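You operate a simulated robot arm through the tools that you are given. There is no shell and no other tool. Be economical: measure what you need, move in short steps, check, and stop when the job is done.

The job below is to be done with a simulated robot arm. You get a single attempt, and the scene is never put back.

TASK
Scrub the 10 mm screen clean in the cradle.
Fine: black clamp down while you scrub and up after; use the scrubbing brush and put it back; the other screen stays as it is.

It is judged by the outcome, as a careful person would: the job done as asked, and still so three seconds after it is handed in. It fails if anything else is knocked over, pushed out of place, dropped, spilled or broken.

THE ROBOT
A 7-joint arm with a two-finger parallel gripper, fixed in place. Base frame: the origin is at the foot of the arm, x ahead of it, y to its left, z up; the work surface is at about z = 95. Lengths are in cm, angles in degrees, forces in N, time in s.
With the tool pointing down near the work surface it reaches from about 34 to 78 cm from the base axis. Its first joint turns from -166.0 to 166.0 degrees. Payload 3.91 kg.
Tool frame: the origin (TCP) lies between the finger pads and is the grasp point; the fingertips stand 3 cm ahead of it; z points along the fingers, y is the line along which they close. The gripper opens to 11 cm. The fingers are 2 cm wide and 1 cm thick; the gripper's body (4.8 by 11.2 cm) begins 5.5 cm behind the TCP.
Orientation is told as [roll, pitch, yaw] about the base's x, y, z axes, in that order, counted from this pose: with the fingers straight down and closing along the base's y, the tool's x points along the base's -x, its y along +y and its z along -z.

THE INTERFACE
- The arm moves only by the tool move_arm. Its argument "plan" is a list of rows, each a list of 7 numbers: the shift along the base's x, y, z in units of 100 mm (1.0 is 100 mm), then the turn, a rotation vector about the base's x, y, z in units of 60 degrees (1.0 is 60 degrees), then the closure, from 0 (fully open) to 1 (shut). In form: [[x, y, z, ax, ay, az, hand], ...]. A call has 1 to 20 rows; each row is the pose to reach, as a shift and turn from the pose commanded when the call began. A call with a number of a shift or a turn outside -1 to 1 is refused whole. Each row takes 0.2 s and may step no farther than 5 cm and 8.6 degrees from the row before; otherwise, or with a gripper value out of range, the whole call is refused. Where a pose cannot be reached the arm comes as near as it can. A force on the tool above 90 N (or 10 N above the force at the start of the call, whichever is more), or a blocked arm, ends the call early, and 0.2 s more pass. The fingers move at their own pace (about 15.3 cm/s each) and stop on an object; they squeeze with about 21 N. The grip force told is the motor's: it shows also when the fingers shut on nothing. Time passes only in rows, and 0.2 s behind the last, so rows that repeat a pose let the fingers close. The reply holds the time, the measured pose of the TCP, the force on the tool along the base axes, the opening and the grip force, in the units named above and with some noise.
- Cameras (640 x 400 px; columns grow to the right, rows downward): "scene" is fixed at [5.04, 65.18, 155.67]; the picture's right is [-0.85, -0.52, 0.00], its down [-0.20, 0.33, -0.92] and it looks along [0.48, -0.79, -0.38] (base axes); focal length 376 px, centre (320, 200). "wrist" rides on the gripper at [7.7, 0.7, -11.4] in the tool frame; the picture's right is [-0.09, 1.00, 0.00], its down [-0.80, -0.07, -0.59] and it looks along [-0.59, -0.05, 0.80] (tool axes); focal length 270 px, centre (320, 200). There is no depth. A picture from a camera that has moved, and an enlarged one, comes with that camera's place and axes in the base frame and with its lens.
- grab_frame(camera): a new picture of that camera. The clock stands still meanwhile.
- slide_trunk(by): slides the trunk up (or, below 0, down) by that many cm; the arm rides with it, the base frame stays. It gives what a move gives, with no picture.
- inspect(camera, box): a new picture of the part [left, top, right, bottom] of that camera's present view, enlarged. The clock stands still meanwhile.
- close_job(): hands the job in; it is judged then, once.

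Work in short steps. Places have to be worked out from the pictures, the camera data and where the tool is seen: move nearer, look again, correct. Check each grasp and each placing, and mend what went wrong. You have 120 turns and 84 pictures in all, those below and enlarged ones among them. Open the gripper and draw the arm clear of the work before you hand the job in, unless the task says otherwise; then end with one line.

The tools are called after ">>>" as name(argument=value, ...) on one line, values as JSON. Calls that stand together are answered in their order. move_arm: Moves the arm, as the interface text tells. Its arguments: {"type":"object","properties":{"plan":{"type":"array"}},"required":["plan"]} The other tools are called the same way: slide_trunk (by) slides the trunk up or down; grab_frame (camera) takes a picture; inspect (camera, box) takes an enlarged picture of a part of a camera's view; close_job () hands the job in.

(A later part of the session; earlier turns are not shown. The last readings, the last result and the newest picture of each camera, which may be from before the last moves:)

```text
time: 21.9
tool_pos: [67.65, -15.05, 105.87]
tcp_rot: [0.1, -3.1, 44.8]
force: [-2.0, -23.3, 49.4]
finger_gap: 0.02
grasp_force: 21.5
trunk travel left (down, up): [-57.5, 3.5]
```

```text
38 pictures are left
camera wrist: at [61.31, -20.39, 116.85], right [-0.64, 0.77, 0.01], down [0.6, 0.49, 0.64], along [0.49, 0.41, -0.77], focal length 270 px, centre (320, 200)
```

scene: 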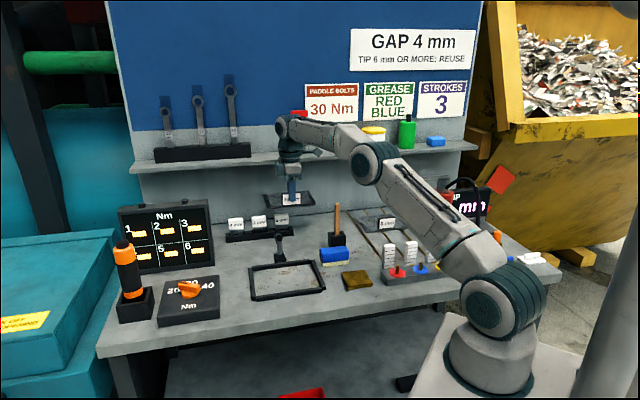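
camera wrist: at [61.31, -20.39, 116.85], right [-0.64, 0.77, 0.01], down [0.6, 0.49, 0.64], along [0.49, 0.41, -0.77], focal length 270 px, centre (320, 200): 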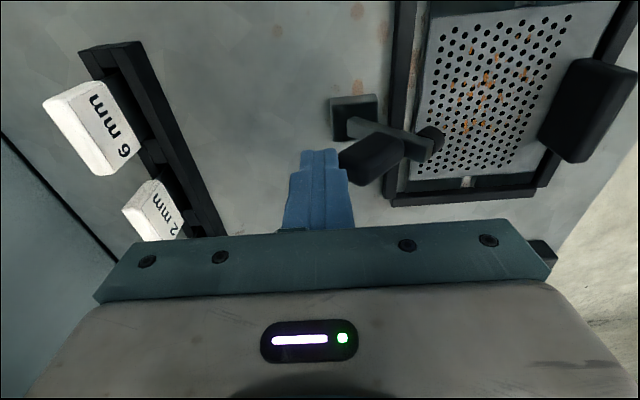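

The lever is swinging; the handle end seems to catch the finger's shoulder and pushes up. I raise ~1 cm to relieve that, then continue forward slowly.

>>> move_arm(plan=[[0, 0, 0.05, 0, 0, 0, 1], [0, 0, 0.1, 0, 0, 0, 1], [-0.03, 0.03, 0.1, 0, 0, 0, 1], [-0.06, 0.06, 0.1, 0, 0, 0, 1], [-0.09, 0.09, 0.1, 0, 0, 0, 1], [-0.12, 0.12, 0.1, 0, 0, 0, 1], [-0.15, 0.15, 0.1, 0, 0, 0, 1]])

>>> grab_frame(camera="wrist")

```text
time: 23.5
tool_pos: [66.41, -13.16, 106.0]
tcp_rot: [0.9, -2.7, 44.9]
force: [0.1, 2.1, 4.3]
finger_gap: 0.01
grasp_force: 21.1
trunk travel left (down, up): [-57.5, 3.5]
```

```text
37 pictures are left
camera wrist: at [60.17, -18.61, 117.08], right [-0.64, 0.77, 0.02], down [0.6, 0.49, 0.63], along [0.48, 0.41, -0.78], focal length 270 px, centre (320, 200)
```

wrist: 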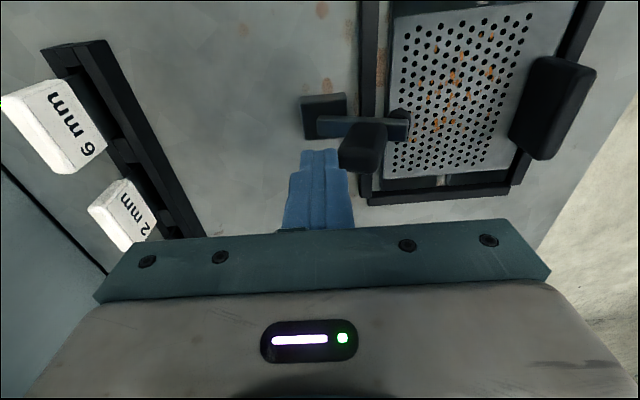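

Lever is mostly over now with low force. Continue forward ~5 cm, lowering a bit.

>>> move_arm(plan=[[-0.04, 0.04, -0.03, 0, 0, 0, 1], [-0.08, 0.08, -0.06, 0, 0.01, 0, 1], [-0.12, 0.12, -0.1, 0, 0.02, 0, 1], [-0.16, 0.16, -0.14, 0, 0.03, 0, 1], [-0.2, 0.2, -0.18, 0, 0.04, 0, 1], [-0.24, 0.24, -0.22, 0, 0.04, 0, 1], [-0.28, 0.28, -0.26, 0, 0.04, 0, 1], [-0.32, 0.32, -0.28, 0, 0.04, 0, 1]])

>>> grab_frame(camera="wrist")

>>> inspect(camera="scene", box=[220, 190, 340, 300])

```text
time: 25.1
tool_pos: [64.74, -11.92, 104.59]
tcp_rot: [-0.4, -1.8, 44.4]
force: [13.6, -30.2, 5.1]
finger_gap: 0.0
grasp_force: 20.4
trunk travel left (down, up): [-57.5, 3.5]
stopped in row 8: the force on the tool passed its limit (the readings are from after the stop); the commanded pose is now the measured one
```

```text
36 pictures are left
camera wrist: at [58.53, -17.06, 115.75], right [-0.63, 0.77, 0.0], down [0.6, 0.5, 0.62], along [0.48, 0.39, -0.78], focal length 270 px, centre (320, 200)
```

wrist: 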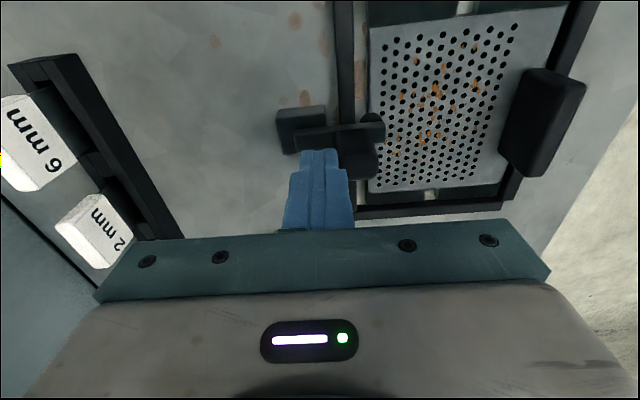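

```text
3.64 times, centred on (280, 245) of scene
camera zoom: at [5.04, 65.18, 155.67], right [-0.85, -0.52, 0.0], down [-0.2, 0.33, -0.92], along [0.48, -0.79, -0.38], focal length 1367 px, centre (466, 36)
```

zoom: 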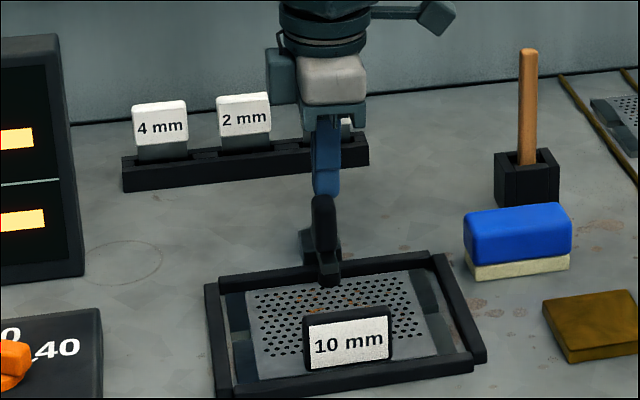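

Lever is now horizontal with the handle upright; push got blocked, so it appears fully down. I back off and rise, then inspect.

>>> move_arm(plan=[[0.05, -0.05, 0, 0, 0.03, 0, 1], [0.08, -0.08, 0.2, 0, 0.03, 0, 1], [0.08, -0.08, 0.5, 0, 0.03, 0, 1], [0.05, -0.15, 0.9, 0, 0.03, 0, 1], [0, -0.45, 0.9, 0, 0.03, 0, 1]])

>>> inspect(camera="scene", box=[250, 215, 330, 275])

>>> grab_frame(camera="wrist")

```text
time: 26.3
tool_pos: [64.77, -15.86, 113.5]
tcp_rot: [1.6, -0.8, 44.6]
force: [-0.3, 0.3, 0.0]
finger_gap: 0.0
grasp_force: 20.6
trunk travel left (down, up): [-57.5, 3.5]
```

```text
6.67 times, centred on (290, 245) of scene
camera zoom: at [5.04, 65.18, 155.67], right [-0.85, -0.52, 0.0], down [-0.2, 0.33, -0.92], along [0.48, -0.79, -0.38], focal length 2507 px, centre (520, -100)
```

zoom: 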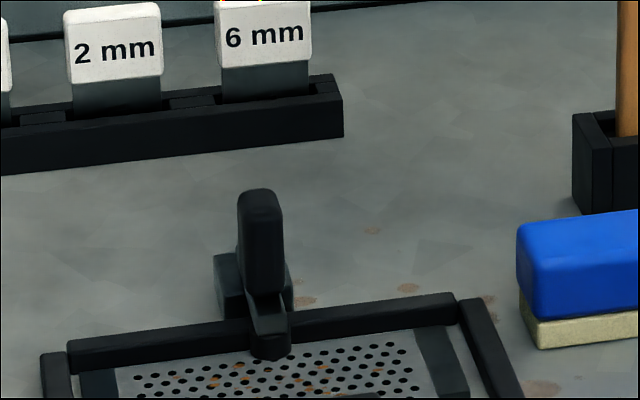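

```text
33 pictures are left
camera wrist: at [58.95, -21.16, 124.89], right [-0.64, 0.77, 0.03], down [0.63, 0.5, 0.6], along [0.45, 0.4, -0.8], focal length 270 px, centre (320, 200)
```

wrist: 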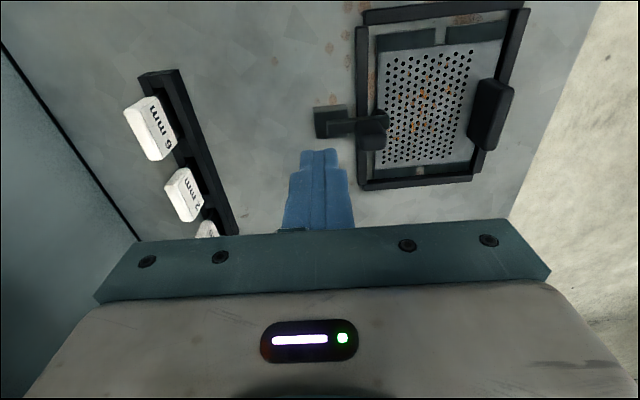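

Clamp is down on the screen's back edge. Now to the brush: move above the wooden handle (s≈18.8, w≈60.1), gripper half open, and look.

>>> move_arm(plan=[[-0.1, -0.2, 0.2, -0.02, 0.013, 0.007, 0.7], [-0.3, -0.5, 0.4, -0.027, 0.013, 0.007, 0.7], [-0.5, -0.75, 0.5, -0.027, 0.013, 0.007, 0.7], [-0.7, -0.98, 0.5, -0.027, 0.013, 0.007, 0.7]])

>>> move_arm(plan=[[-0.1, -0.15, 0, 0, 0, 0, 0.7], [-0.19, -0.3, 0, 0, 0, 0, 0.7], [-0.19, -0.3, 0, 0, 0, 0, 0.7]])

>>> grab_frame(camera="wrist")

```text
time: 27.3
tool_pos: [57.51, -25.45, 118.52]
tcp_rot: [0.8, 1.0, 45.1]
force: [0.1, 0.6, 0.0]
finger_gap: 3.3
grasp_force: 0.1
trunk travel left (down, up): [-57.5, 3.5]
```

```text
time: 28.1
tool_pos: [55.65, -28.3, 118.69]
tcp_rot: [0.8, 1.0, 45.2]
force: [-0.5, 0.1, -0.5]
finger_gap: 3.3
grasp_force: 0.1
trunk travel left (down, up): [-57.5, 3.5]
```

```text
32 pictures are left
camera wrist: at [50.08, -33.27, 130.31], right [-0.64, 0.77, 0.01], down [0.63, 0.52, 0.58], along [0.44, 0.38, -0.81], focal length 270 px, centre (320, 200)
```

wrist: 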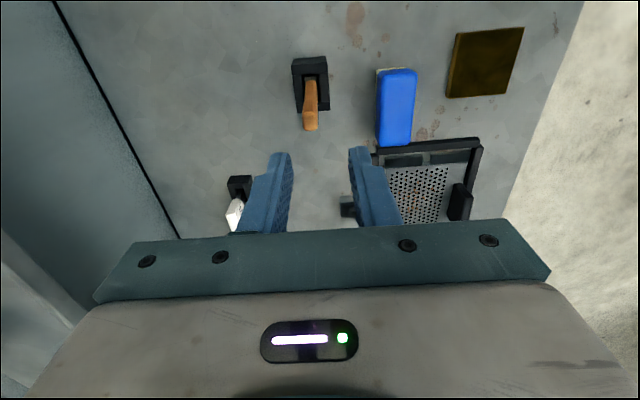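

Stick located at (55.9,−29.2). Centre on it and descend to grip at z≈106.5, then close.

>>> move_arm(plan=[[0.02, -0.09, 0, -0.013, -0.017, 0, 0.7], [0.02, -0.09, -0.3, -0.013, -0.017, 0, 0.7], [0.02, -0.09, -0.7, -0.013, -0.017, 0, 0.7], [0.02, -0.09, -0.95, -0.013, -0.017, 0, 0.7]])

>>> grab_frame(camera="wrist")

```text
time: 29.1
tool_pos: [55.91, -29.15, 108.85]
tcp_rot: [-0.6, 0.8, 45.1]
force: [0.7, -0.6, 0.4]
finger_gap: 3.31
grasp_force: 0.0
trunk travel left (down, up): [-57.5, 3.5]
```

```text
31 pictures are left
camera wrist: at [50.01, -33.94, 120.47], right [-0.64, 0.77, -0.01], down [0.62, 0.53, 0.58], along [0.45, 0.37, -0.81], focal length 270 px, centre (320, 200)
```

wrist: 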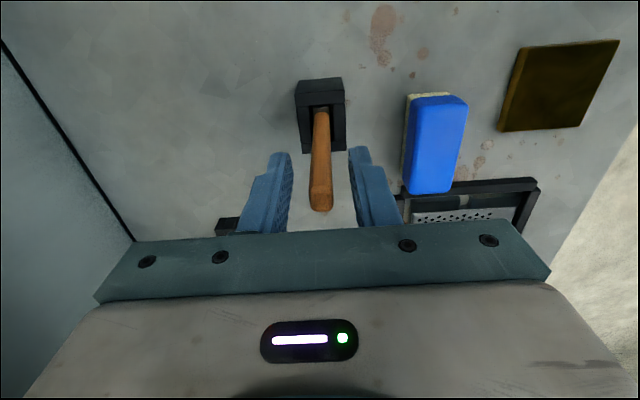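

Stick is between the fingers. Lower 2.3 cm, close, lift slowly.

>>> move_arm(plan=[[0, 0, -0.23, 0, 0, 0, 0.7], [0, 0, -0.23, 0, 0, 0, 0.85], [0, 0, -0.23, 0, 0, 0, 1], [0, 0, -0.23, 0, 0, 0, 1], [0, 0, -0.13, 0, 0, 0, 1], [0, 0, 0.07, 0, 0, 0, 1], [0, 0, 0.37, 0, 0, 0, 1], [0, 0, 0.57, 0, 0, 0, 1]])

>>> inspect(camera="scene", box=[290, 170, 390, 270])

```text
time: 30.9
tool_pos: [55.69, -29.28, 114.83]
tcp_rot: [-0.4, 0.8, 45.2]
force: [0.4, 0.7, -0.3]
finger_gap: 1.17
grasp_force: 21.0
trunk travel left (down, up): [-57.5, 3.5]
```

```text
4.00 times, centred on (340, 220) of scene
camera zoom: at [5.04, 65.18, 155.67], right [-0.85, -0.52, 0.0], down [-0.2, 0.33, -0.92], along [0.48, -0.79, -0.38], focal length 1504 px, centre (240, 120)
```

zoom: 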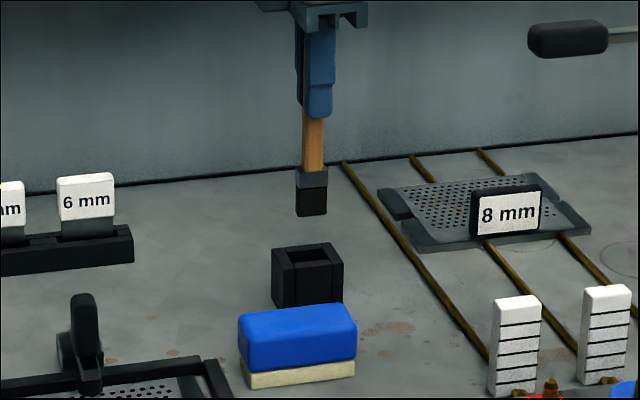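

It is a brush with ferrule and dark bristles. To be sure it, and not the blue block, is the scrubbing brush, I look closely at both.

>>> inspect(camera="scene", box=[315, 190, 355, 270])

>>> inspect(camera="wrist", box=[290, 20, 500, 240])

```text
5.00 times, centred on (335, 230) of scene
camera zoom: at [5.04, 65.18, 155.67], right [-0.85, -0.52, 0.0], down [-0.2, 0.33, -0.92], along [0.48, -0.79, -0.38], focal length 1880 px, centre (245, 50)
```

zoom: 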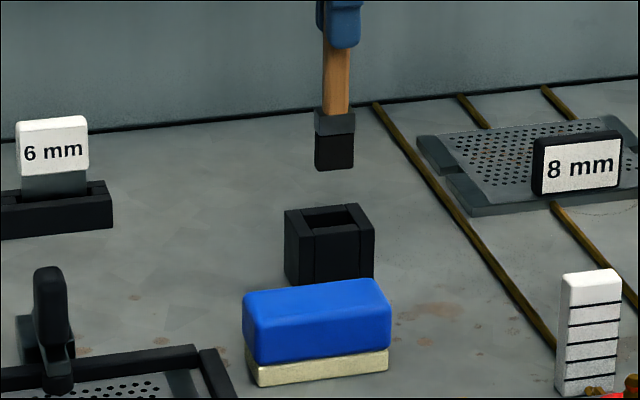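

```text
1.82 times, centred on (395, 130) of wrist
camera zoom: at [49.88, -34.14, 126.38], right [-0.64, 0.77, -0.01], down [0.62, 0.53, 0.58], along [0.45, 0.37, -0.81], focal length 491 px, centre (184, 327)
```

zoom: 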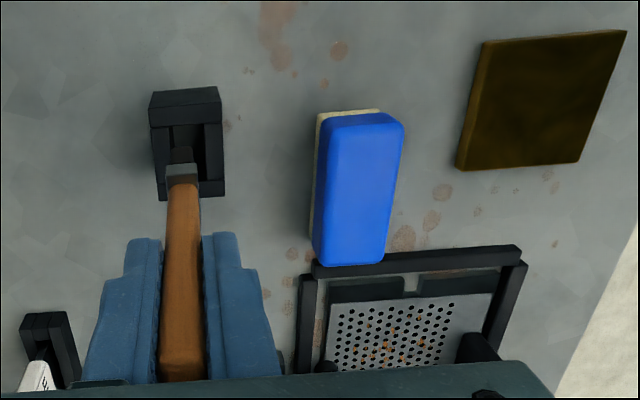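

I check the blue item on the shelf for comparison, and the blue block's cream layer more closely.

>>> inspect(camera="scene", box=[380, 105, 480, 165])

>>> inspect(camera="scene", box=[316, 240, 376, 294])

```text
6.40 times, centred on (430, 135) of scene
camera zoom: at [5.04, 65.18, 155.67], right [-0.85, -0.52, 0.0], down [-0.2, 0.33, -0.92], along [0.48, -0.79, -0.38], focal length 2406 px, centre (-384, 616)
```

zoom: 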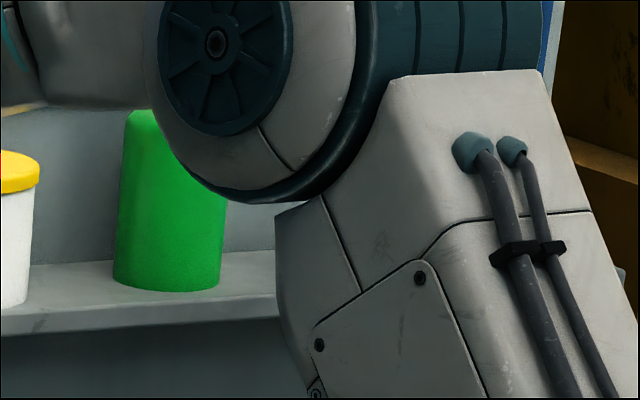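

```text
7.41 times, centred on (346, 267) of scene
camera zoom: at [5.04, 65.18, 155.67], right [-0.85, -0.52, 0.0], down [-0.2, 0.33, -0.92], along [0.48, -0.79, -0.38], focal length 2785 px, centre (127, -296)
```

zoom: 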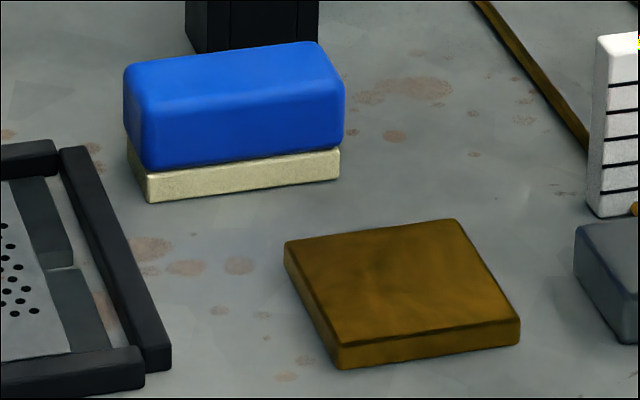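

Blue block vs stick: the stick brush has its own holder ("put it back") and stands with the cleaning gear, the loose blue/cream block reads as a sponge and the brown as a cloth; I go with the stick brush and will see whether the dirt comes off. Carry it over the screen's empty side (s≈33, w≈44).

>>> move_arm(plan=[[0, 0.3, 0.05, 0, 0, 0, 1], [0, 0.65, 0.05, 0, 0, 0, 1], [0, 1.0, 0.05, 0, 0, 0, 1]])

>>> move_arm(plan=[[-0.05, 0.4, 0, 0, 0, 0, 1], [-0.1, 0.8, 0, 0, 0, 0, 1], [-0.12, 1.0, 0, 0, 0, 0, 1]])

>>> move_arm(plan=[[0, 0.14, -0.15, 0, 0, 0, 1], [0, 0.14, -0.4, 0, 0, 0, 1], [0, 0.14, -0.5, 0, 0, 0, 1]])

>>> grab_frame(camera="wrist")

>>> inspect(camera="scene", box=[230, 200, 350, 305])

```text
time: 31.7
tool_pos: [55.75, -19.06, 115.3]
tcp_rot: [-0.5, 0.8, 45.0]
force: [0.2, 0.2, -0.9]
finger_gap: 1.17
grasp_force: 21.3
trunk travel left (down, up): [-57.5, 3.5]
```

```text
time: 32.5
tool_pos: [54.66, -8.8, 115.15]
tcp_rot: [-0.4, 0.8, 45.1]
force: [-0.5, 0.4, -0.8]
finger_gap: 1.14
grasp_force: 21.2
trunk travel left (down, up): [-57.5, 3.5]
```

```text
time: 33.3
tool_pos: [54.76, -7.64, 110.48]
tcp_rot: [-0.5, 0.8, 45.0]
force: [0.7, 0.5, -0.4]
finger_gap: 1.15
grasp_force: 20.8
trunk travel left (down, up): [-57.5, 3.5]
```

```text
25 pictures are left
camera wrist: at [48.85, -12.57, 121.92], right [-0.64, 0.77, -0.01], down [0.62, 0.53, 0.58], along [0.45, 0.37, -0.81], focal length 270 px, centre (320, 200)
```

wrist: 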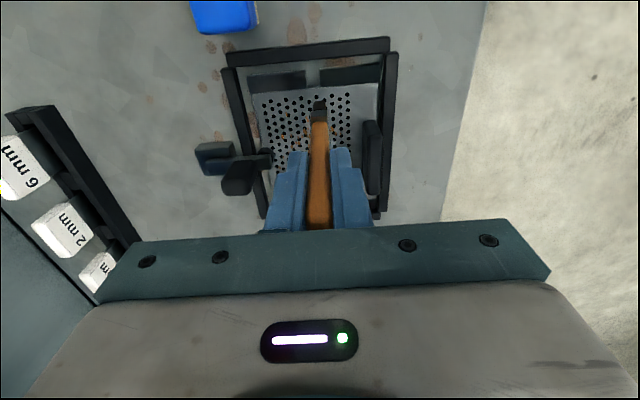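

```text
3.81 times, centred on (290, 252) of scene
camera zoom: at [5.04, 65.18, 155.67], right [-0.85, -0.52, 0.0], down [-0.2, 0.33, -0.92], along [0.48, -0.79, -0.38], focal length 1432 px, centre (434, 0)
```

zoom: 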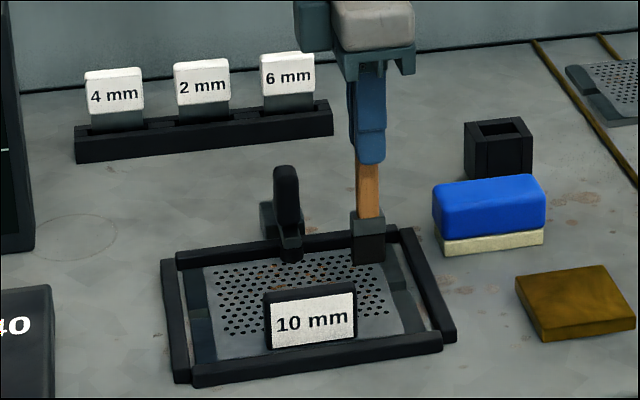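

Brush is over the screen's low-s side. Descend in small rows until contact force shows.

>>> move_arm(plan=[[0, 0, -0.1, 0, 0, 0, 1], [0, 0, -0.18, 0, 0, 0, 1], [0, 0, -0.23, 0, 0, 0, 1], [0, 0, -0.23, 0, 0, 0, 1]])

```text
time: 34.3
tool_pos: [54.75, -7.69, 107.84]
tcp_rot: [-0.4, 0.7, 45.2]
force: [0.3, 0.0, -0.6]
finger_gap: 1.15
grasp_force: 21.3
trunk travel left (down, up): [-57.5, 3.5]
```

No contact yet; go another 0.6 cm down.

>>> move_arm(plan=[[0, 0, -0.02, 0, 0, 0, 1], [0, 0, -0.04, 0, 0, 0, 1], [0, 0, -0.06, 0, 0, 0, 1], [0, 0, -0.06, 0, 0, 0, 1]])

>>> inspect(camera="scene", box=[250, 225, 340, 300])

```text
time: 35.3
tool_pos: [54.79, -7.66, 107.54]
tcp_rot: [-0.7, 0.7, 45.0]
force: [0.1, -0.5, 18.2]
finger_gap: 1.16
grasp_force: 21.5
trunk travel left (down, up): [-57.5, 3.5]
```

```text
5.33 times, centred on (295, 262) of scene
camera zoom: at [5.04, 65.18, 155.67], right [-0.85, -0.52, 0.0], down [-0.2, 0.33, -0.92], along [0.48, -0.79, -0.38], focal length 2005 px, centre (453, -133)
```

zoom: 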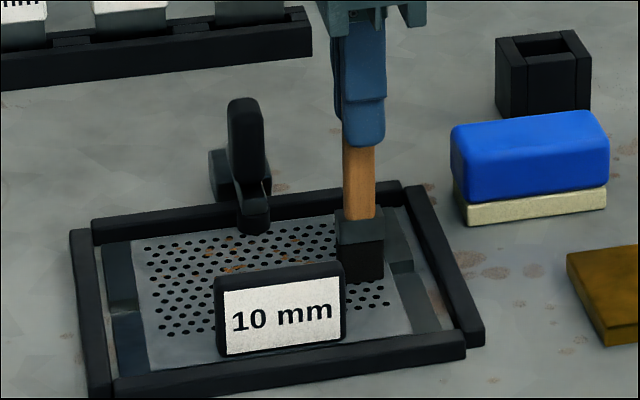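

Contact at TCP z≈107.6 (18 N, a bit hard). Ease 0.1 cm and do one slow stroke along s and back to test cleaning.

>>> move_arm(plan=[[0, 0, 0.01, 0, 0, 0, 1], [0.1, 0.1, 0.01, 0, 0, 0, 1], [0.2, 0.2, 0.01, 0, 0, 0, 1], [0.3, 0.3, 0.01, 0, 0, 0, 1], [0.4, 0.4, 0.01, 0, 0, 0, 1], [0.5, 0.5, 0.01, 0, 0, 0, 1], [0.6, 0.6, 0.01, 0, 0, 0, 1], [0.7, 0.7, 0.01, 0, 0, 0, 1], [0.76, 0.76, 0.01, 0, 0, 0, 1], [0.65, 0.65, 0.01, 0, 0, 0, 1], [0.5, 0.5, 0.01, 0, 0, 0, 1], [0.35, 0.35, 0.01, 0, 0, 0, 1], [0.2, 0.2, 0.01, 0, 0, 0, 1], [0.05, 0.05, 0.01, 0, 0, 0, 1], [-0.08, -0.08, 0.01, 0, 0, 0, 1]])

>>> inspect(camera="scene", box=[250, 225, 340, 300])

```text
time: 38.5
tool_pos: [53.88, -8.53, 107.48]
tcp_rot: [-0.5, 0.8, 45.1]
force: [-1.7, -0.4, 6.0]
finger_gap: 1.16
grasp_force: 21.2
trunk travel left (down, up): [-57.5, 3.5]
```

```text
5.33 times, centred on (295, 262) of scene
camera zoom: at [5.04, 65.18, 155.67], right [-0.85, -0.52, 0.0], down [-0.2, 0.33, -0.92], along [0.48, -0.79, -0.38], focal length 2005 px, centre (453, -133)
```

zoom: 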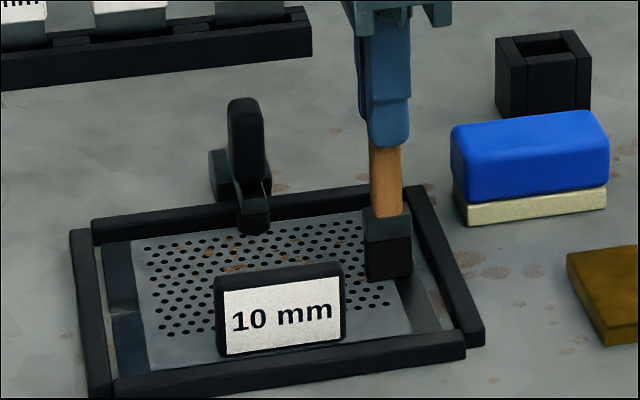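

Force is 6 N, good. Next lines at w≈45.6 (outward) and w≈47.1 (back).

>>> move_arm(plan=[[0.106, -0.106, 0, 0, 0, 0, 1], [0.206, -0.006, 0, 0, 0, 0, 1], [0.306, 0.094, 0, 0, 0, 0, 1], [0.406, 0.194, 0, 0, 0, 0, 1], [0.506, 0.294, 0, 0, 0, 0, 1], [0.606, 0.394, 0, 0, 0, 0, 1], [0.706, 0.494, 0, 0, 0, 0, 1], [0.806, 0.594, 0, 0, 0, 0, 1], [0.906, 0.694, 0, 0, 0, 0, 1], [0.956, 0.744, 0, 0, 0, 0, 1]])

>>> move_arm(plan=[[0.106, -0.106, 0, 0, 0, 0, 1], [0.006, -0.206, 0, 0, 0, 0, 1], [-0.094, -0.306, 0, 0, 0, 0, 1], [-0.194, -0.406, 0, 0, 0, 0, 1], [-0.294, -0.506, 0, 0, 0, 0, 1], [-0.394, -0.606, 0, 0, 0, 0, 1], [-0.494, -0.706, 0, 0, 0, 0, 1], [-0.594, -0.806, 0, 0, 0, 0, 1], [-0.694, -0.906, 0, 0, 0, 0, 1], [-0.744, -0.956, 0, 0, 0, 0, 1]])

>>> inspect(camera="scene", box=[250, 225, 340, 300])

>>> inspect(camera="wrist", box=[200, 40, 420, 240])

```text
time: 40.7
tool_pos: [63.38, -1.06, 107.41]
tcp_rot: [-0.4, 0.9, 45.1]
force: [-0.5, 0.2, 1.4]
finger_gap: 1.16
grasp_force: 20.7
trunk travel left (down, up): [-57.5, 3.5]
```

```text
time: 42.9
tool_pos: [56.16, -10.58, 107.56]
tcp_rot: [-0.4, 0.8, 45.1]
force: [0.1, 0.0, 0.7]
finger_gap: 1.15
grasp_force: 20.4
trunk travel left (down, up): [-57.5, 3.5]
```

```text
5.33 times, centred on (295, 262) of scene
camera zoom: at [5.04, 65.18, 155.67], right [-0.85, -0.52, 0.0], down [-0.2, 0.33, -0.92], along [0.48, -0.79, -0.38], focal length 2005 px, centre (453, -133)
```

zoom: 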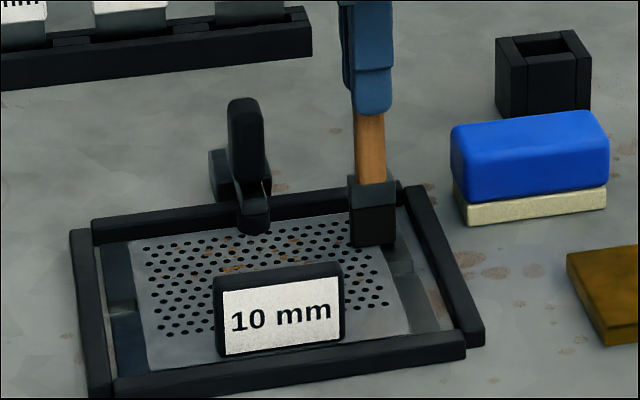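

```text
2.00 times, centred on (310, 140) of wrist
camera zoom: at [50.38, -15.43, 119.08], right [-0.64, 0.77, -0.01], down [0.62, 0.53, 0.58], along [0.45, 0.37, -0.81], focal length 541 px, centre (340, 320)
```

zoom: 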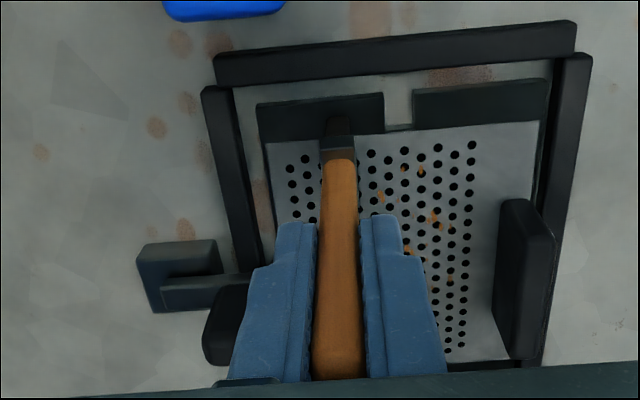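

Contact force has faded (≈1 N). I lift and shift aside to see whether the dirt is diminishing.

>>> move_arm(plan=[[0, 0, 0.3, 0, 0, 0, 1], [-0.2, -0.2, 0.6, 0, 0, 0, 1], [-0.45, -0.35, 0.6, 0, 0, 0, 1]])

>>> inspect(camera="wrist", box=[200, 60, 420, 240])

>>> inspect(camera="scene", box=[250, 225, 340, 300])

```text
time: 43.7
tool_pos: [51.72, -13.88, 113.59]
tcp_rot: [-0.5, 0.8, 45.1]
force: [0.5, 0.5, -0.3]
finger_gap: 1.15
grasp_force: 21.2
trunk travel left (down, up): [-57.5, 3.5]
```

```text
2.22 times, centred on (310, 150) of wrist
camera zoom: at [45.87, -18.8, 125.13], right [-0.64, 0.77, -0.01], down [0.62, 0.53, 0.58], along [0.45, 0.37, -0.81], focal length 601 px, centre (342, 311)
```

zoom: 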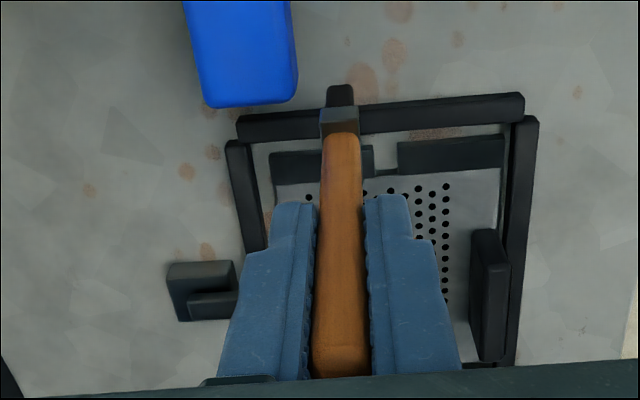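

```text
5.33 times, centred on (295, 262) of scene
camera zoom: at [5.04, 65.18, 155.67], right [-0.85, -0.52, 0.0], down [-0.2, 0.33, -0.92], along [0.48, -0.79, -0.38], focal length 2005 px, centre (453, -133)
```

zoom: 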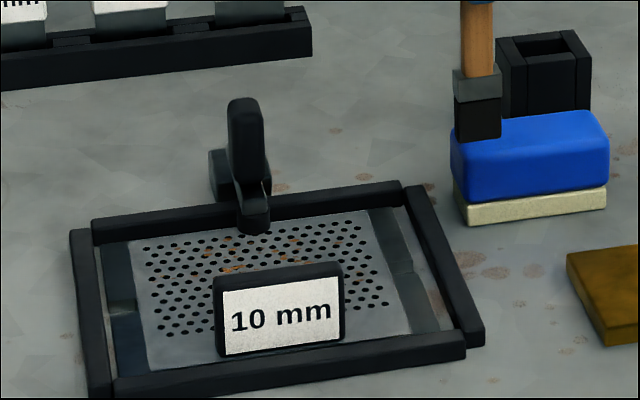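

The dirt looks unchanged so far. I retest with firmer pressure (~15 N) and several quick passes on a short stretch around s 33–38, w 45.5.

>>> move_arm(plan=[[0.2, 0.25, 0, 0, 0, 0, 1], [0.38, 0.5, 0, 0, 0, 0, 1], [0.38, 0.5, -0.4, 0, 0, 0, 1], [0.38, 0.5, -0.58, 0, 0, 0, 1], [0.38, 0.5, -0.62, 0, 0, 0, 1], [0.38, 0.5, -0.64, 0, 0, 0, 1]])

```text
time: 45.1
tool_pos: [55.31, -9.33, 107.35]
tcp_rot: [-0.7, 0.7, 45.1]
force: [-0.2, -0.2, 16.5]
finger_gap: 1.13
grasp_force: 21.1
trunk travel left (down, up): [-57.5, 3.5]
```

Pressing at 16.5 N. Scrub to and fro over 5 cm several times.

>>> move_arm(plan=[[0.12, 0.12, 0, 0, 0, 0, 1], [0.24, 0.24, 0, 0, 0, 0, 1], [0.36, 0.36, 0, 0, 0, 0, 1], [0.24, 0.24, 0, 0, 0, 0, 1], [0.12, 0.12, 0, 0, 0, 0, 1], [0, 0, 0, 0, 0, 0, 1], [0.12, 0.12, -0.005, 0, 0, 0, 1], [0.24, 0.24, -0.005, 0, 0, 0, 1], [0.36, 0.36, -0.005, 0, 0, 0, 1], [0.24, 0.24, -0.005, 0, 0, 0, 1], [0.12, 0.12, -0.005, 0, 0, 0, 1], [0, 0, -0.005, 0, 0, 0, 1], [0.12, 0.12, -0.01, 0, 0, 0, 1], [0.24, 0.24, -0.01, 0, 0, 0, 1], [0.36, 0.36, -0.01, 0, 0, 0, 1], [0.24, 0.24, -0.01, 0, 0, 0, 1], [0.12, 0.12, -0.01, 0, 0, 0, 1], [0, 0, -0.01, 0, 0, 0, 1], [-0.05, -0.05, -0.01, 0, 0, 0, 1]])

>>> inspect(camera="scene", box=[250, 225, 340, 300])

```text
time: 49.1
tool_pos: [54.88, -9.45, 106.95]
tcp_rot: [-0.5, 0.8, 45.2]
force: [3.7, 3.0, 12.1]
finger_gap: 1.16
grasp_force: 21.1
trunk travel left (down, up): [-57.5, 3.5]
```

```text
5.33 times, centred on (295, 262) of scene
camera zoom: at [5.04, 65.18, 155.67], right [-0.85, -0.52, 0.0], down [-0.2, 0.33, -0.92], along [0.48, -0.79, -0.38], focal length 2005 px, centre (453, -133)
```

zoom: 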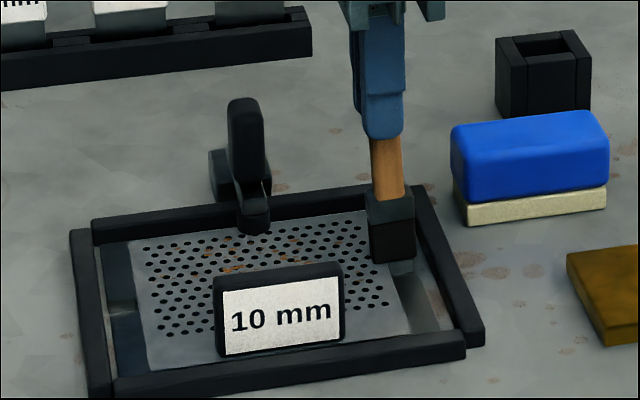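

To check the scrubbed patch, I return to the earlier viewing pose (brush at s≈32, w≈47) slightly lifted.

>>> move_arm(plan=[[0, 0, 0.08, 0, 0, 0, 1], [0.13, -0.11, 0.08, 0, 0, 0, 1], [0.13, -0.11, 0.08, 0, 0, 0, 1]])

>>> inspect(camera="wrist", box=[200, 40, 420, 240])

```text
time: 49.9
tool_pos: [56.07, -10.81, 107.72]
tcp_rot: [-0.3, 0.7, 45.2]
force: [-0.1, 0.7, -1.2]
finger_gap: 1.16
grasp_force: 21.1
trunk travel left (down, up): [-57.5, 3.5]
```

```text
2.00 times, centred on (310, 140) of wrist
camera zoom: at [50.32, -15.55, 119.36], right [-0.64, 0.77, -0.01], down [0.62, 0.53, 0.58], along [0.45, 0.37, -0.81], focal length 541 px, centre (340, 320)
```

zoom: 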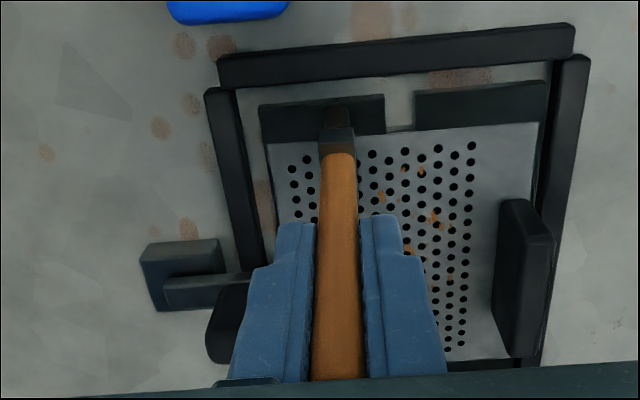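

The spots are identical after firm passes: this brush isn't cleaning, so it is likely a grease/paint brush, and the blue block with bristle-like cream base is the scrubbing brush. I return the stick brush to its holder first.

>>> move_arm(plan=[[0, 0, 0.3, 0, 0, 0, 1], [0, 0, 0.7, 0, 0, 0, 1], [0, -0.35, 0.8, 0.005, -0.012, 0, 1], [0, -0.7, 0.8, 0.005, -0.012, 0, 1], [0, -1, 0.8, 0.005, -0.012, 0, 1]])

>>> move_arm(plan=[[-0.01, -0.3, 0, 0, 0, 0, 1], [-0.02, -0.6, 0, 0, 0, 0, 1], [-0.02, -0.84, 0, 0, 0, 0, 1], [-0.02, -0.84, 0, 0, 0, 0, 1]])

>>> inspect(camera="wrist", box=[230, 40, 400, 240])

>>> inspect(camera="scene", box=[305, 190, 365, 265])

```text
time: 51.1
tool_pos: [56.09, -20.82, 115.45]
tcp_rot: [-0.7, 0.2, 45.0]
force: [0.2, 0.1, 0.4]
finger_gap: 1.14
grasp_force: 21.3
trunk travel left (down, up): [-57.5, 3.5]
```

```text
time: 52.1
tool_pos: [55.66, -29.22, 115.69]
tcp_rot: [-0.8, 0.2, 45.2]
force: [0.0, -0.5, 0.0]
finger_gap: 1.16
grasp_force: 21.3
trunk travel left (down, up): [-57.5, 3.5]
```

```text
2.00 times, centred on (315, 140) of wrist
camera zoom: at [49.74, -34.07, 127.07], right [-0.64, 0.77, -0.01], down [0.61, 0.52, 0.59], along [0.46, 0.37, -0.8], focal length 541 px, centre (330, 320)
```

zoom: 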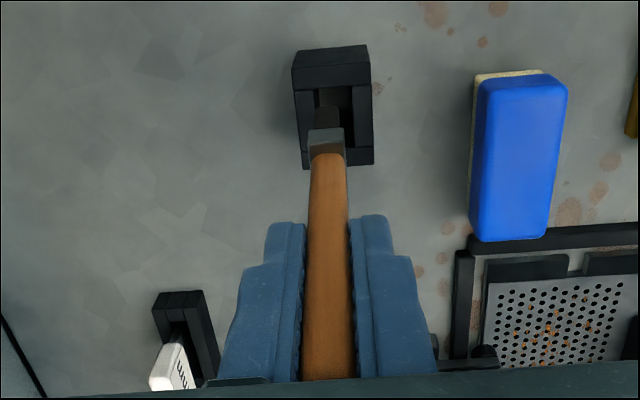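

```text
5.33 times, centred on (335, 228) of scene
camera zoom: at [5.04, 65.18, 155.67], right [-0.85, -0.52, 0.0], down [-0.2, 0.33, -0.92], along [0.48, -0.79, -0.38], focal length 2005 px, centre (240, 53)
```

zoom: 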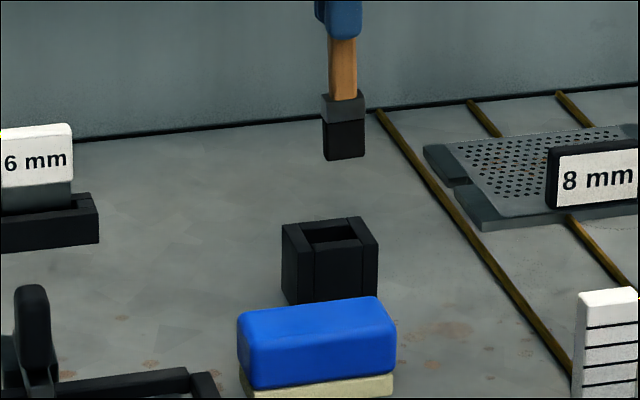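

Position matches the pick-up point, but the stick has tilted about 3° in the grip (bottom toward −s). I counter-rotate 3° and lower until the head just enters the holder, watching force.

>>> move_arm(plan=[[0, 0, 0, 0.018, -0.018, 0, 1], [0, 0, 0, 0.035, -0.035, 0, 1], [0, 0, -0.25, 0.035, -0.035, 0, 1], [0, 0, -0.35, 0.035, -0.035, 0, 1], [0, 0, -0.35, 0.035, -0.035, 0, 1]])

>>> inspect(camera="scene", box=[305, 190, 365, 265])

```text
time: 53.3
tool_pos: [56.02, -29.21, 112.12]
tcp_rot: [-0.8, -2.8, 45.1]
force: [-0.1, 0.6, -1.0]
finger_gap: 1.13
grasp_force: 21.0
trunk travel left (down, up): [-57.5, 3.5]
```

```text
5.33 times, centred on (335, 228) of scene
camera zoom: at [5.04, 65.18, 155.67], right [-0.85, -0.52, 0.0], down [-0.2, 0.33, -0.92], along [0.48, -0.79, -0.38], focal length 2005 px, centre (240, 53)
```

zoom: 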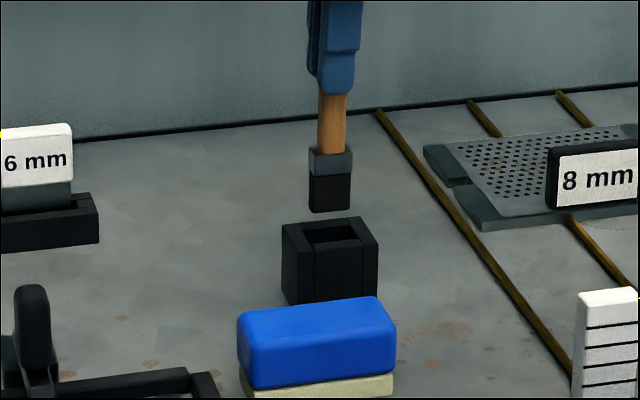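

The head is now vertical and right above the opening. Lower gently into the holder.

>>> move_arm(plan=[[0, 0, -0.12, 0, 0, 0, 1], [0, 0, -0.24, 0, 0, 0, 1], [0, 0, -0.36, 0, 0, 0, 1], [0, 0, -0.48, 0, 0, 0, 1], [0, 0, -0.53, 0, 0, 0, 1]])

```text
time: 54.5
tool_pos: [55.94, -29.16, 107.03]
tcp_rot: [-0.7, -2.9, 45.1]
force: [0.5, 0.4, -0.5]
finger_gap: 1.14
grasp_force: 21.0
trunk travel left (down, up): [-57.5, 3.5]
```

No resistance, so it's going in. Continue to floor contact.

>>> move_arm(plan=[[0, 0, -0.03, 0, 0, 0, 1], [0, 0, -0.06, 0, 0, 0, 1], [0, 0, -0.08, 0, 0, 0, 1], [0, 0, -0.08, 0, 0, 0, 1]])

>>> inspect(camera="scene", box=[305, 190, 365, 265])

```text
time: 55.5
tool_pos: [55.92, -29.21, 106.14]
tcp_rot: [-0.8, -2.8, 45.1]
force: [-0.1, -0.5, -1.5]
finger_gap: 1.17
grasp_force: 21.1
trunk travel left (down, up): [-57.5, 3.5]
```

```text
5.33 times, centred on (335, 228) of scene
camera zoom: at [5.04, 65.18, 155.67], right [-0.85, -0.52, 0.0], down [-0.2, 0.33, -0.92], along [0.48, -0.79, -0.38], focal length 2005 px, centre (240, 53)
```

zoom: 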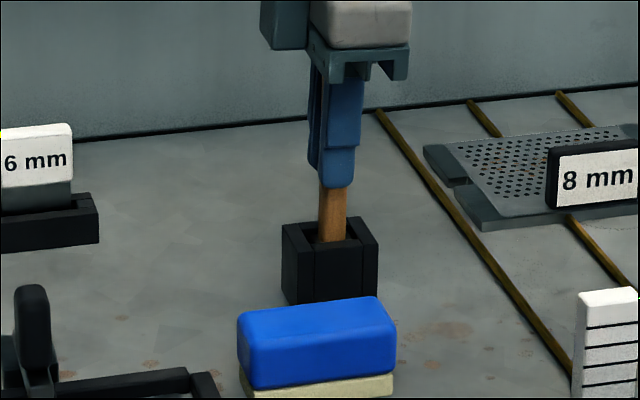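

Brush head is inside the holder. Lower a few mm to the floor, then release and rise.

>>> move_arm(plan=[[0, 0, -0.02, 0, 0, 0, 1], [0, 0, -0.04, 0, 0, 0, 1], [0, 0, -0.04, 0, 0, 0, 1]])

```text
time: 56.3
tool_pos: [55.8, -29.15, 105.95]
tcp_rot: [-1.0, -2.9, 45.2]
force: [0.0, 0.4, 14.0]
finger_gap: 1.15
grasp_force: 20.6
trunk travel left (down, up): [-57.5, 3.5]
```

Seated (floor contact 14 N). Release, rise and straighten; then move over the blue block at about s 21.6, w 50.9.

>>> move_arm(plan=[[0, 0, 0.01, 0, 0, 0, 0.85], [0, 0, 0.02, 0, 0, 0, 0.7], [0, 0, 0.2, 0, 0, 0, 0.65], [0, 0, 0.6, 0, 0, 0, 0.65], [0, 0, 1.0, 0, 0, 0, 0.65]])

>>> move_arm(plan=[[0, 0.1, 0.15, -0.018, 0.018, 0, 0.5], [-0.1, 0.4, 0.15, -0.035, 0.035, 0, 0.45], [-0.3, 0.65, 0.15, -0.035, 0.035, 0, 0.45], [-0.45, 0.85, 0, -0.03, 0.035, 0, 0.45], [-0.45, 0.85, -0.3, -0.02, 0.035, 0, 0.45], [-0.45, 0.85, -0.5, -0.02, 0.035, 0, 0.45]])

>>> grab_frame(camera="wrist")

>>> grab_frame(camera="scene")

```text
time: 57.5
tool_pos: [55.87, -29.17, 115.62]
tcp_rot: [-0.7, -2.9, 45.1]
force: [-0.3, -0.2, 0.1]
finger_gap: 3.83
grasp_force: 0.0
trunk travel left (down, up): [-57.5, 3.5]
```

```text
time: 58.9
tool_pos: [51.58, -20.48, 110.79]
tcp_rot: [-0.2, -0.7, 45.1]
force: [0.6, -0.1, 0.3]
finger_gap: 6.07
grasp_force: 0.0
trunk travel left (down, up): [-57.5, 3.5]
```

```text
11 pictures are left
camera wrist: at [45.53, -25.58, 122.22], right [-0.64, 0.77, 0.0], down [0.61, 0.51, 0.6], along [0.46, 0.39, -0.8], focal length 270 px, centre (320, 200)
```

wrist: 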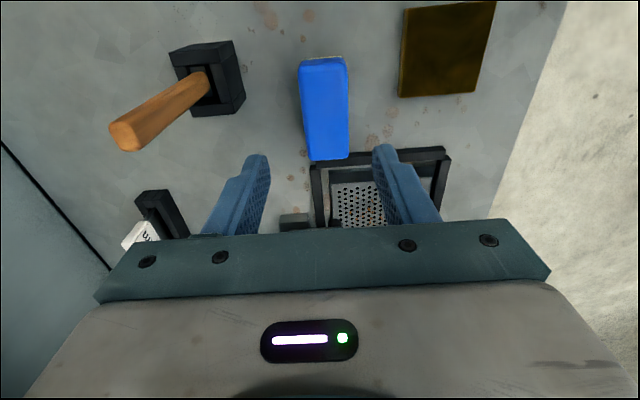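

```text
10 pictures are left
```

scene: 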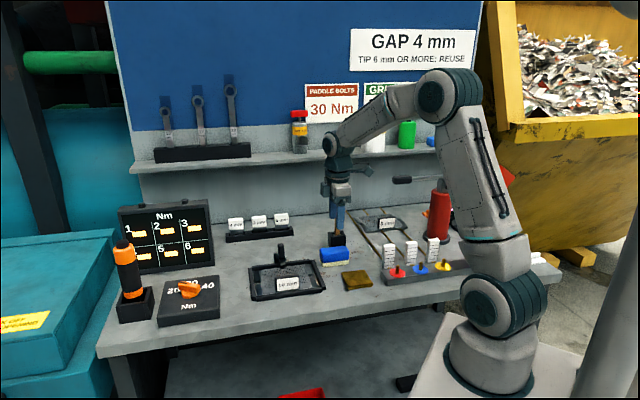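

Stick brush is standing in its holder again. Blue block: centre s≈21.6, w≈50.45, 8.1×3.8 cm, top z≈99.8. Align and descend around it, tips above the cream layer.

>>> move_arm(plan=[[-0.03, 0.03, -0.2, 0.003, 0.012, 0, 0.45], [-0.03, 0.03, -0.5, 0.003, 0.012, 0, 0.45], [-0.03, 0.03, -0.8, 0.003, 0.012, 0, 0.45], [-0.03, 0.03, -0.95, 0.003, 0.012, 0, 0.45]])

```text
time: 59.9
tool_pos: [51.22, -20.21, 101.2]
tcp_rot: [0.5, -0.2, 45.0]
force: [0.1, -0.7, -0.2]
finger_gap: 6.07
grasp_force: 0.0
trunk travel left (down, up): [-57.5, 3.5]
```

No contact. Down 1.3 cm, close, and lift 3 cm.

>>> move_arm(plan=[[0, 0, -0.13, -0.008, 0, 0, 0.45], [0, 0, -0.13, -0.008, 0, 0, 0.6], [0, 0, -0.13, -0.008, 0, 0, 0.8], [0, 0, -0.13, -0.008, 0, 0, 1], [0, 0, -0.13, -0.008, 0, 0, 1], [0, 0, 0.0, -0.008, 0, 0, 1], [0, 0, 0.3, -0.008, 0, 0, 1], [0, 0, 0.3, -0.008, 0, 0, 1]])

>>> inspect(camera="scene", box=[305, 205, 385, 275])

```text
time: 61.7
tool_pos: [51.15, -20.31, 104.27]
tcp_rot: [0.2, 0.2, 45.0]
force: [0.0, -0.6, -1.5]
finger_gap: 3.91
grasp_force: 21.4
trunk travel left (down, up): [-57.5, 3.5]
```

```text
5.71 times, centred on (345, 240) of scene
camera zoom: at [5.04, 65.18, 155.67], right [-0.85, -0.52, 0.0], down [-0.2, 0.33, -0.92], along [0.48, -0.79, -0.38], focal length 2149 px, centre (177, -29)
```

zoom: 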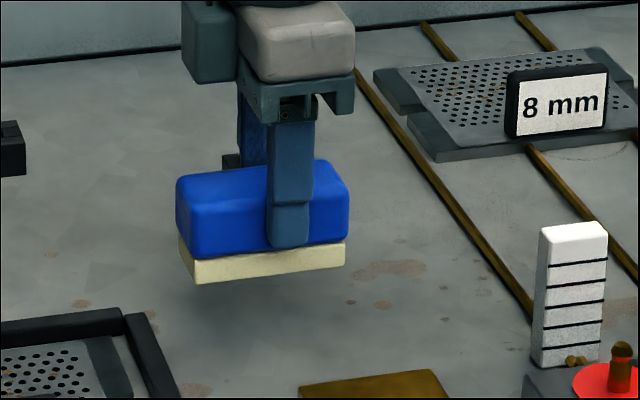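

Blue block held firmly (gap 3.9 cm). Carry it: first shift toward the front (w 44.5), then along +s over the screen.

>>> move_arm(plan=[[0, 0, 0.27, 0, 0, 0, 1], [-0.21, 0.21, 0.27, 0, 0, 0, 1], [-0.42, 0.42, 0.27, 0, 0, 0, 1], [-0.22, 0.62, 0.27, 0, 0, 0, 1], [0.0, 0.84, 0.27, 0, 0, 0, 1], [0.14, 0.98, 0.27, 0, 0, 0, 1]])

>>> move_arm(plan=[[0.2, 0.2, 0, 0, 0, 0, 1], [0.4, 0.4, 0, 0, 0, 0, 1], [0.62, 0.62, 0, 0, 0, 0, 1], [0.62, 0.62, -0.3, 0, 0, 0, 1], [0.62, 0.62, -0.45, 0, 0, 0, 1]])

>>> inspect(camera="scene", box=[245, 215, 345, 300])

```text
time: 63.1
tool_pos: [52.42, -10.32, 106.97]
tcp_rot: [0.2, 0.1, 45.1]
force: [-0.1, 0.0, -0.6]
finger_gap: 3.94
grasp_force: 21.2
trunk travel left (down, up): [-57.5, 3.5]
```

```text
time: 64.3
tool_pos: [58.58, -4.08, 102.52]
tcp_rot: [0.1, 0.2, 44.9]
force: [0.3, -0.4, -1.4]
finger_gap: 3.94
grasp_force: 21.2
trunk travel left (down, up): [-57.5, 3.5]
```

```text
4.71 times, centred on (295, 258) of scene
camera zoom: at [5.04, 65.18, 155.67], right [-0.85, -0.52, 0.0], down [-0.2, 0.33, -0.92], along [0.48, -0.79, -0.38], focal length 1770 px, centre (438, -71)
```

zoom: 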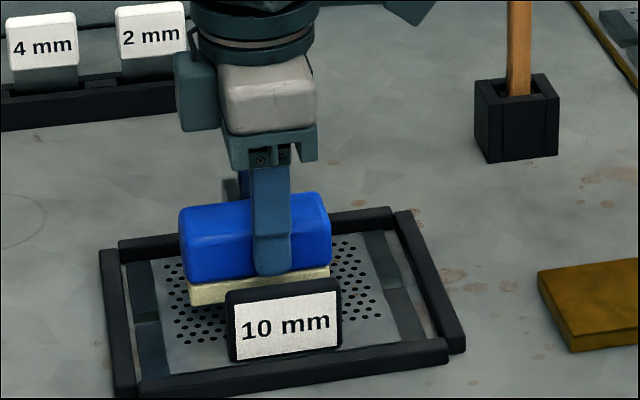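

Block is between tag and clamp, ~1.3 cm above the plate. Lower to contact.

>>> move_arm(plan=[[0, 0, -0.06, 0, 0, 0, 1], [0, 0, -0.1, 0, 0, 0, 1], [0, 0, -0.12, 0, 0, 0, 1], [0, 0, -0.14, 0, 0, 0, 1], [0, 0, -0.14, 0, 0, 0, 1]])

```text
time: 65.5
tool_pos: [58.62, -4.39, 101.1]
tcp_rot: [0.2, 0.2, 45.1]
force: [-0.3, -0.3, -0.5]
finger_gap: 3.92
grasp_force: 21.5
trunk travel left (down, up): [-57.5, 3.5]
```

Not touching yet; a few more millimetres.

>>> move_arm(plan=[[0, 0, -0.02, 0, 0, 0, 1], [0, 0, -0.035, 0, 0, 0, 1], [0, 0, -0.035, 0, 0, 0, 1]])

```text
time: 66.3
tool_pos: [58.62, -4.45, 100.86]
tcp_rot: [-0.1, 0.0, 45.2]
force: [1.3, -0.8, 25.6]
finger_gap: 3.96
grasp_force: 21.3
trunk travel left (down, up): [-57.5, 3.5]
```

Contact at 25 N; ease slightly and do several strokes along s at this line.

>>> move_arm(plan=[[0, 0, 0.007, 0, 0, 0, 1], [0.085, 0.085, 0.007, 0, 0, 0, 1], [0.155, 0.155, 0.007, 0, 0, 0, 1], [0.07, 0.07, 0.007, 0, 0, 0, 1], [-0.02, -0.02, 0.007, 0, 0, 0, 1], [-0.09, -0.09, 0.007, 0, 0, 0, 1], [-0.15, -0.15, 0.007, 0, 0, 0, 1], [-0.07, -0.07, 0.007, 0, 0, 0, 1], [0.02, 0.02, 0.007, 0, 0, 0, 1], [0.09, 0.09, 0.007, 0, 0, 0, 1], [0.155, 0.155, 0.007, 0, 0, 0, 1], [0.07, 0.07, 0.007, 0, 0, 0, 1], [-0.02, -0.02, 0.007, 0, 0, 0, 1], [-0.09, -0.09, 0.007, 0, 0, 0, 1], [-0.15, -0.15, 0.007, 0, 0, 0, 1]])

>>> inspect(camera="wrist", box=[200, 0, 440, 240])

```text
time: 69.5
tool_pos: [57.21, -5.86, 100.9]
tcp_rot: [0.1, 0.1, 45.0]
force: [4.8, 4.9, 27.3]
finger_gap: 3.96
grasp_force: 20.6
trunk travel left (down, up): [-57.5, 3.5]
```

```text
1.67 times, centred on (320, 120) of wrist
camera zoom: at [51.32, -10.91, 112.35], right [-0.64, 0.77, 0.0], down [0.62, 0.52, 0.59], along [0.45, 0.38, -0.81], focal length 450 px, centre (320, 333)
```

zoom: 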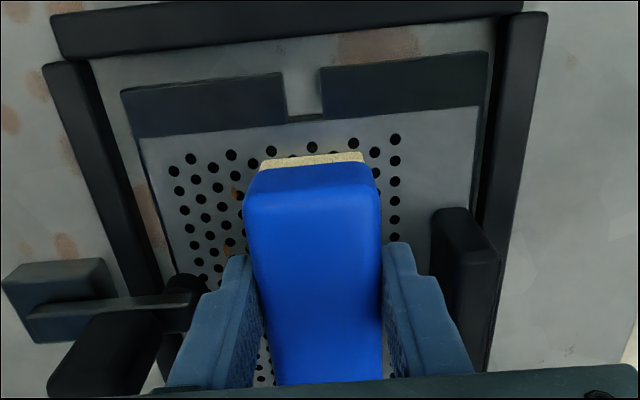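

The block's front side shows no dirt anymore where it was, while spots remain farther back. I sweep the back part (beside the clamp) and the front line as well.

>>> move_arm(plan=[[0.134, 0.134, 0.003, 0, 0, 0, 1], [0.262, 0.262, 0.003, 0, 0, 0, 1], [0.346, 0.177, 0.003, 0, 0, 0, 1], [0.424, 0.099, 0.003, 0, 0, 0, 1], [0.488, 0.163, 0.003, 0, 0, 0, 1], [0.424, 0.099, 0.003, 0, 0, 0, 1], [0.488, 0.163, 0.003, 0, 0, 0, 1], [0.424, 0.099, 0.003, 0, 0, 0, 1], [0.424, 0.226, 0.003, 0, 0, 0, 1], [0.361, 0.163, 0.003, 0, 0, 0, 1], [0.375, 0.276, 0.003, 0, 0, 0, 1], [0.311, 0.212, 0.003, 0, 0, 0, 1], [0.184, 0.085, 0.003, 0, 0, 0, 1], [0.049, -0.049, 0.003, 0, 0, 0, 1], [0.184, 0.085, 0.003, 0, 0, 0, 1], [0.311, 0.212, 0.003, 0, 0, 0, 1], [0.092, 0.177, 0.003, 0, 0, 0, 1], [-0.042, 0.042, 0.003, 0, 0, 0, 1], [0.092, 0.177, 0.003, 0, 0, 0, 1], [0.219, 0.304, 0.003, 0, 0, 0, 1]])

>>> inspect(camera="wrist", box=[200, 0, 440, 240])

```text
time: 73.7
tool_pos: [59.58, -2.83, 100.94]
tcp_rot: [0.3, 0.2, 45.1]
force: [0.0, 0.5, -0.7]
finger_gap: 3.92
grasp_force: 20.4
trunk travel left (down, up): [-57.5, 3.5]
```

```text
1.67 times, centred on (320, 120) of wrist
camera zoom: at [53.7, -7.92, 112.4], right [-0.64, 0.77, 0.0], down [0.62, 0.52, 0.59], along [0.45, 0.38, -0.81], focal length 450 px, centre (320, 333)
```

zoom: 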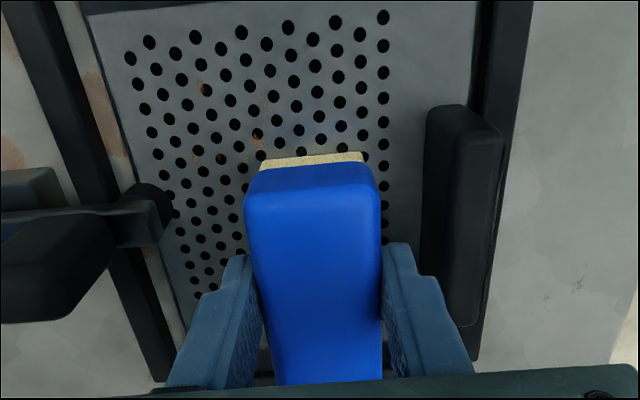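

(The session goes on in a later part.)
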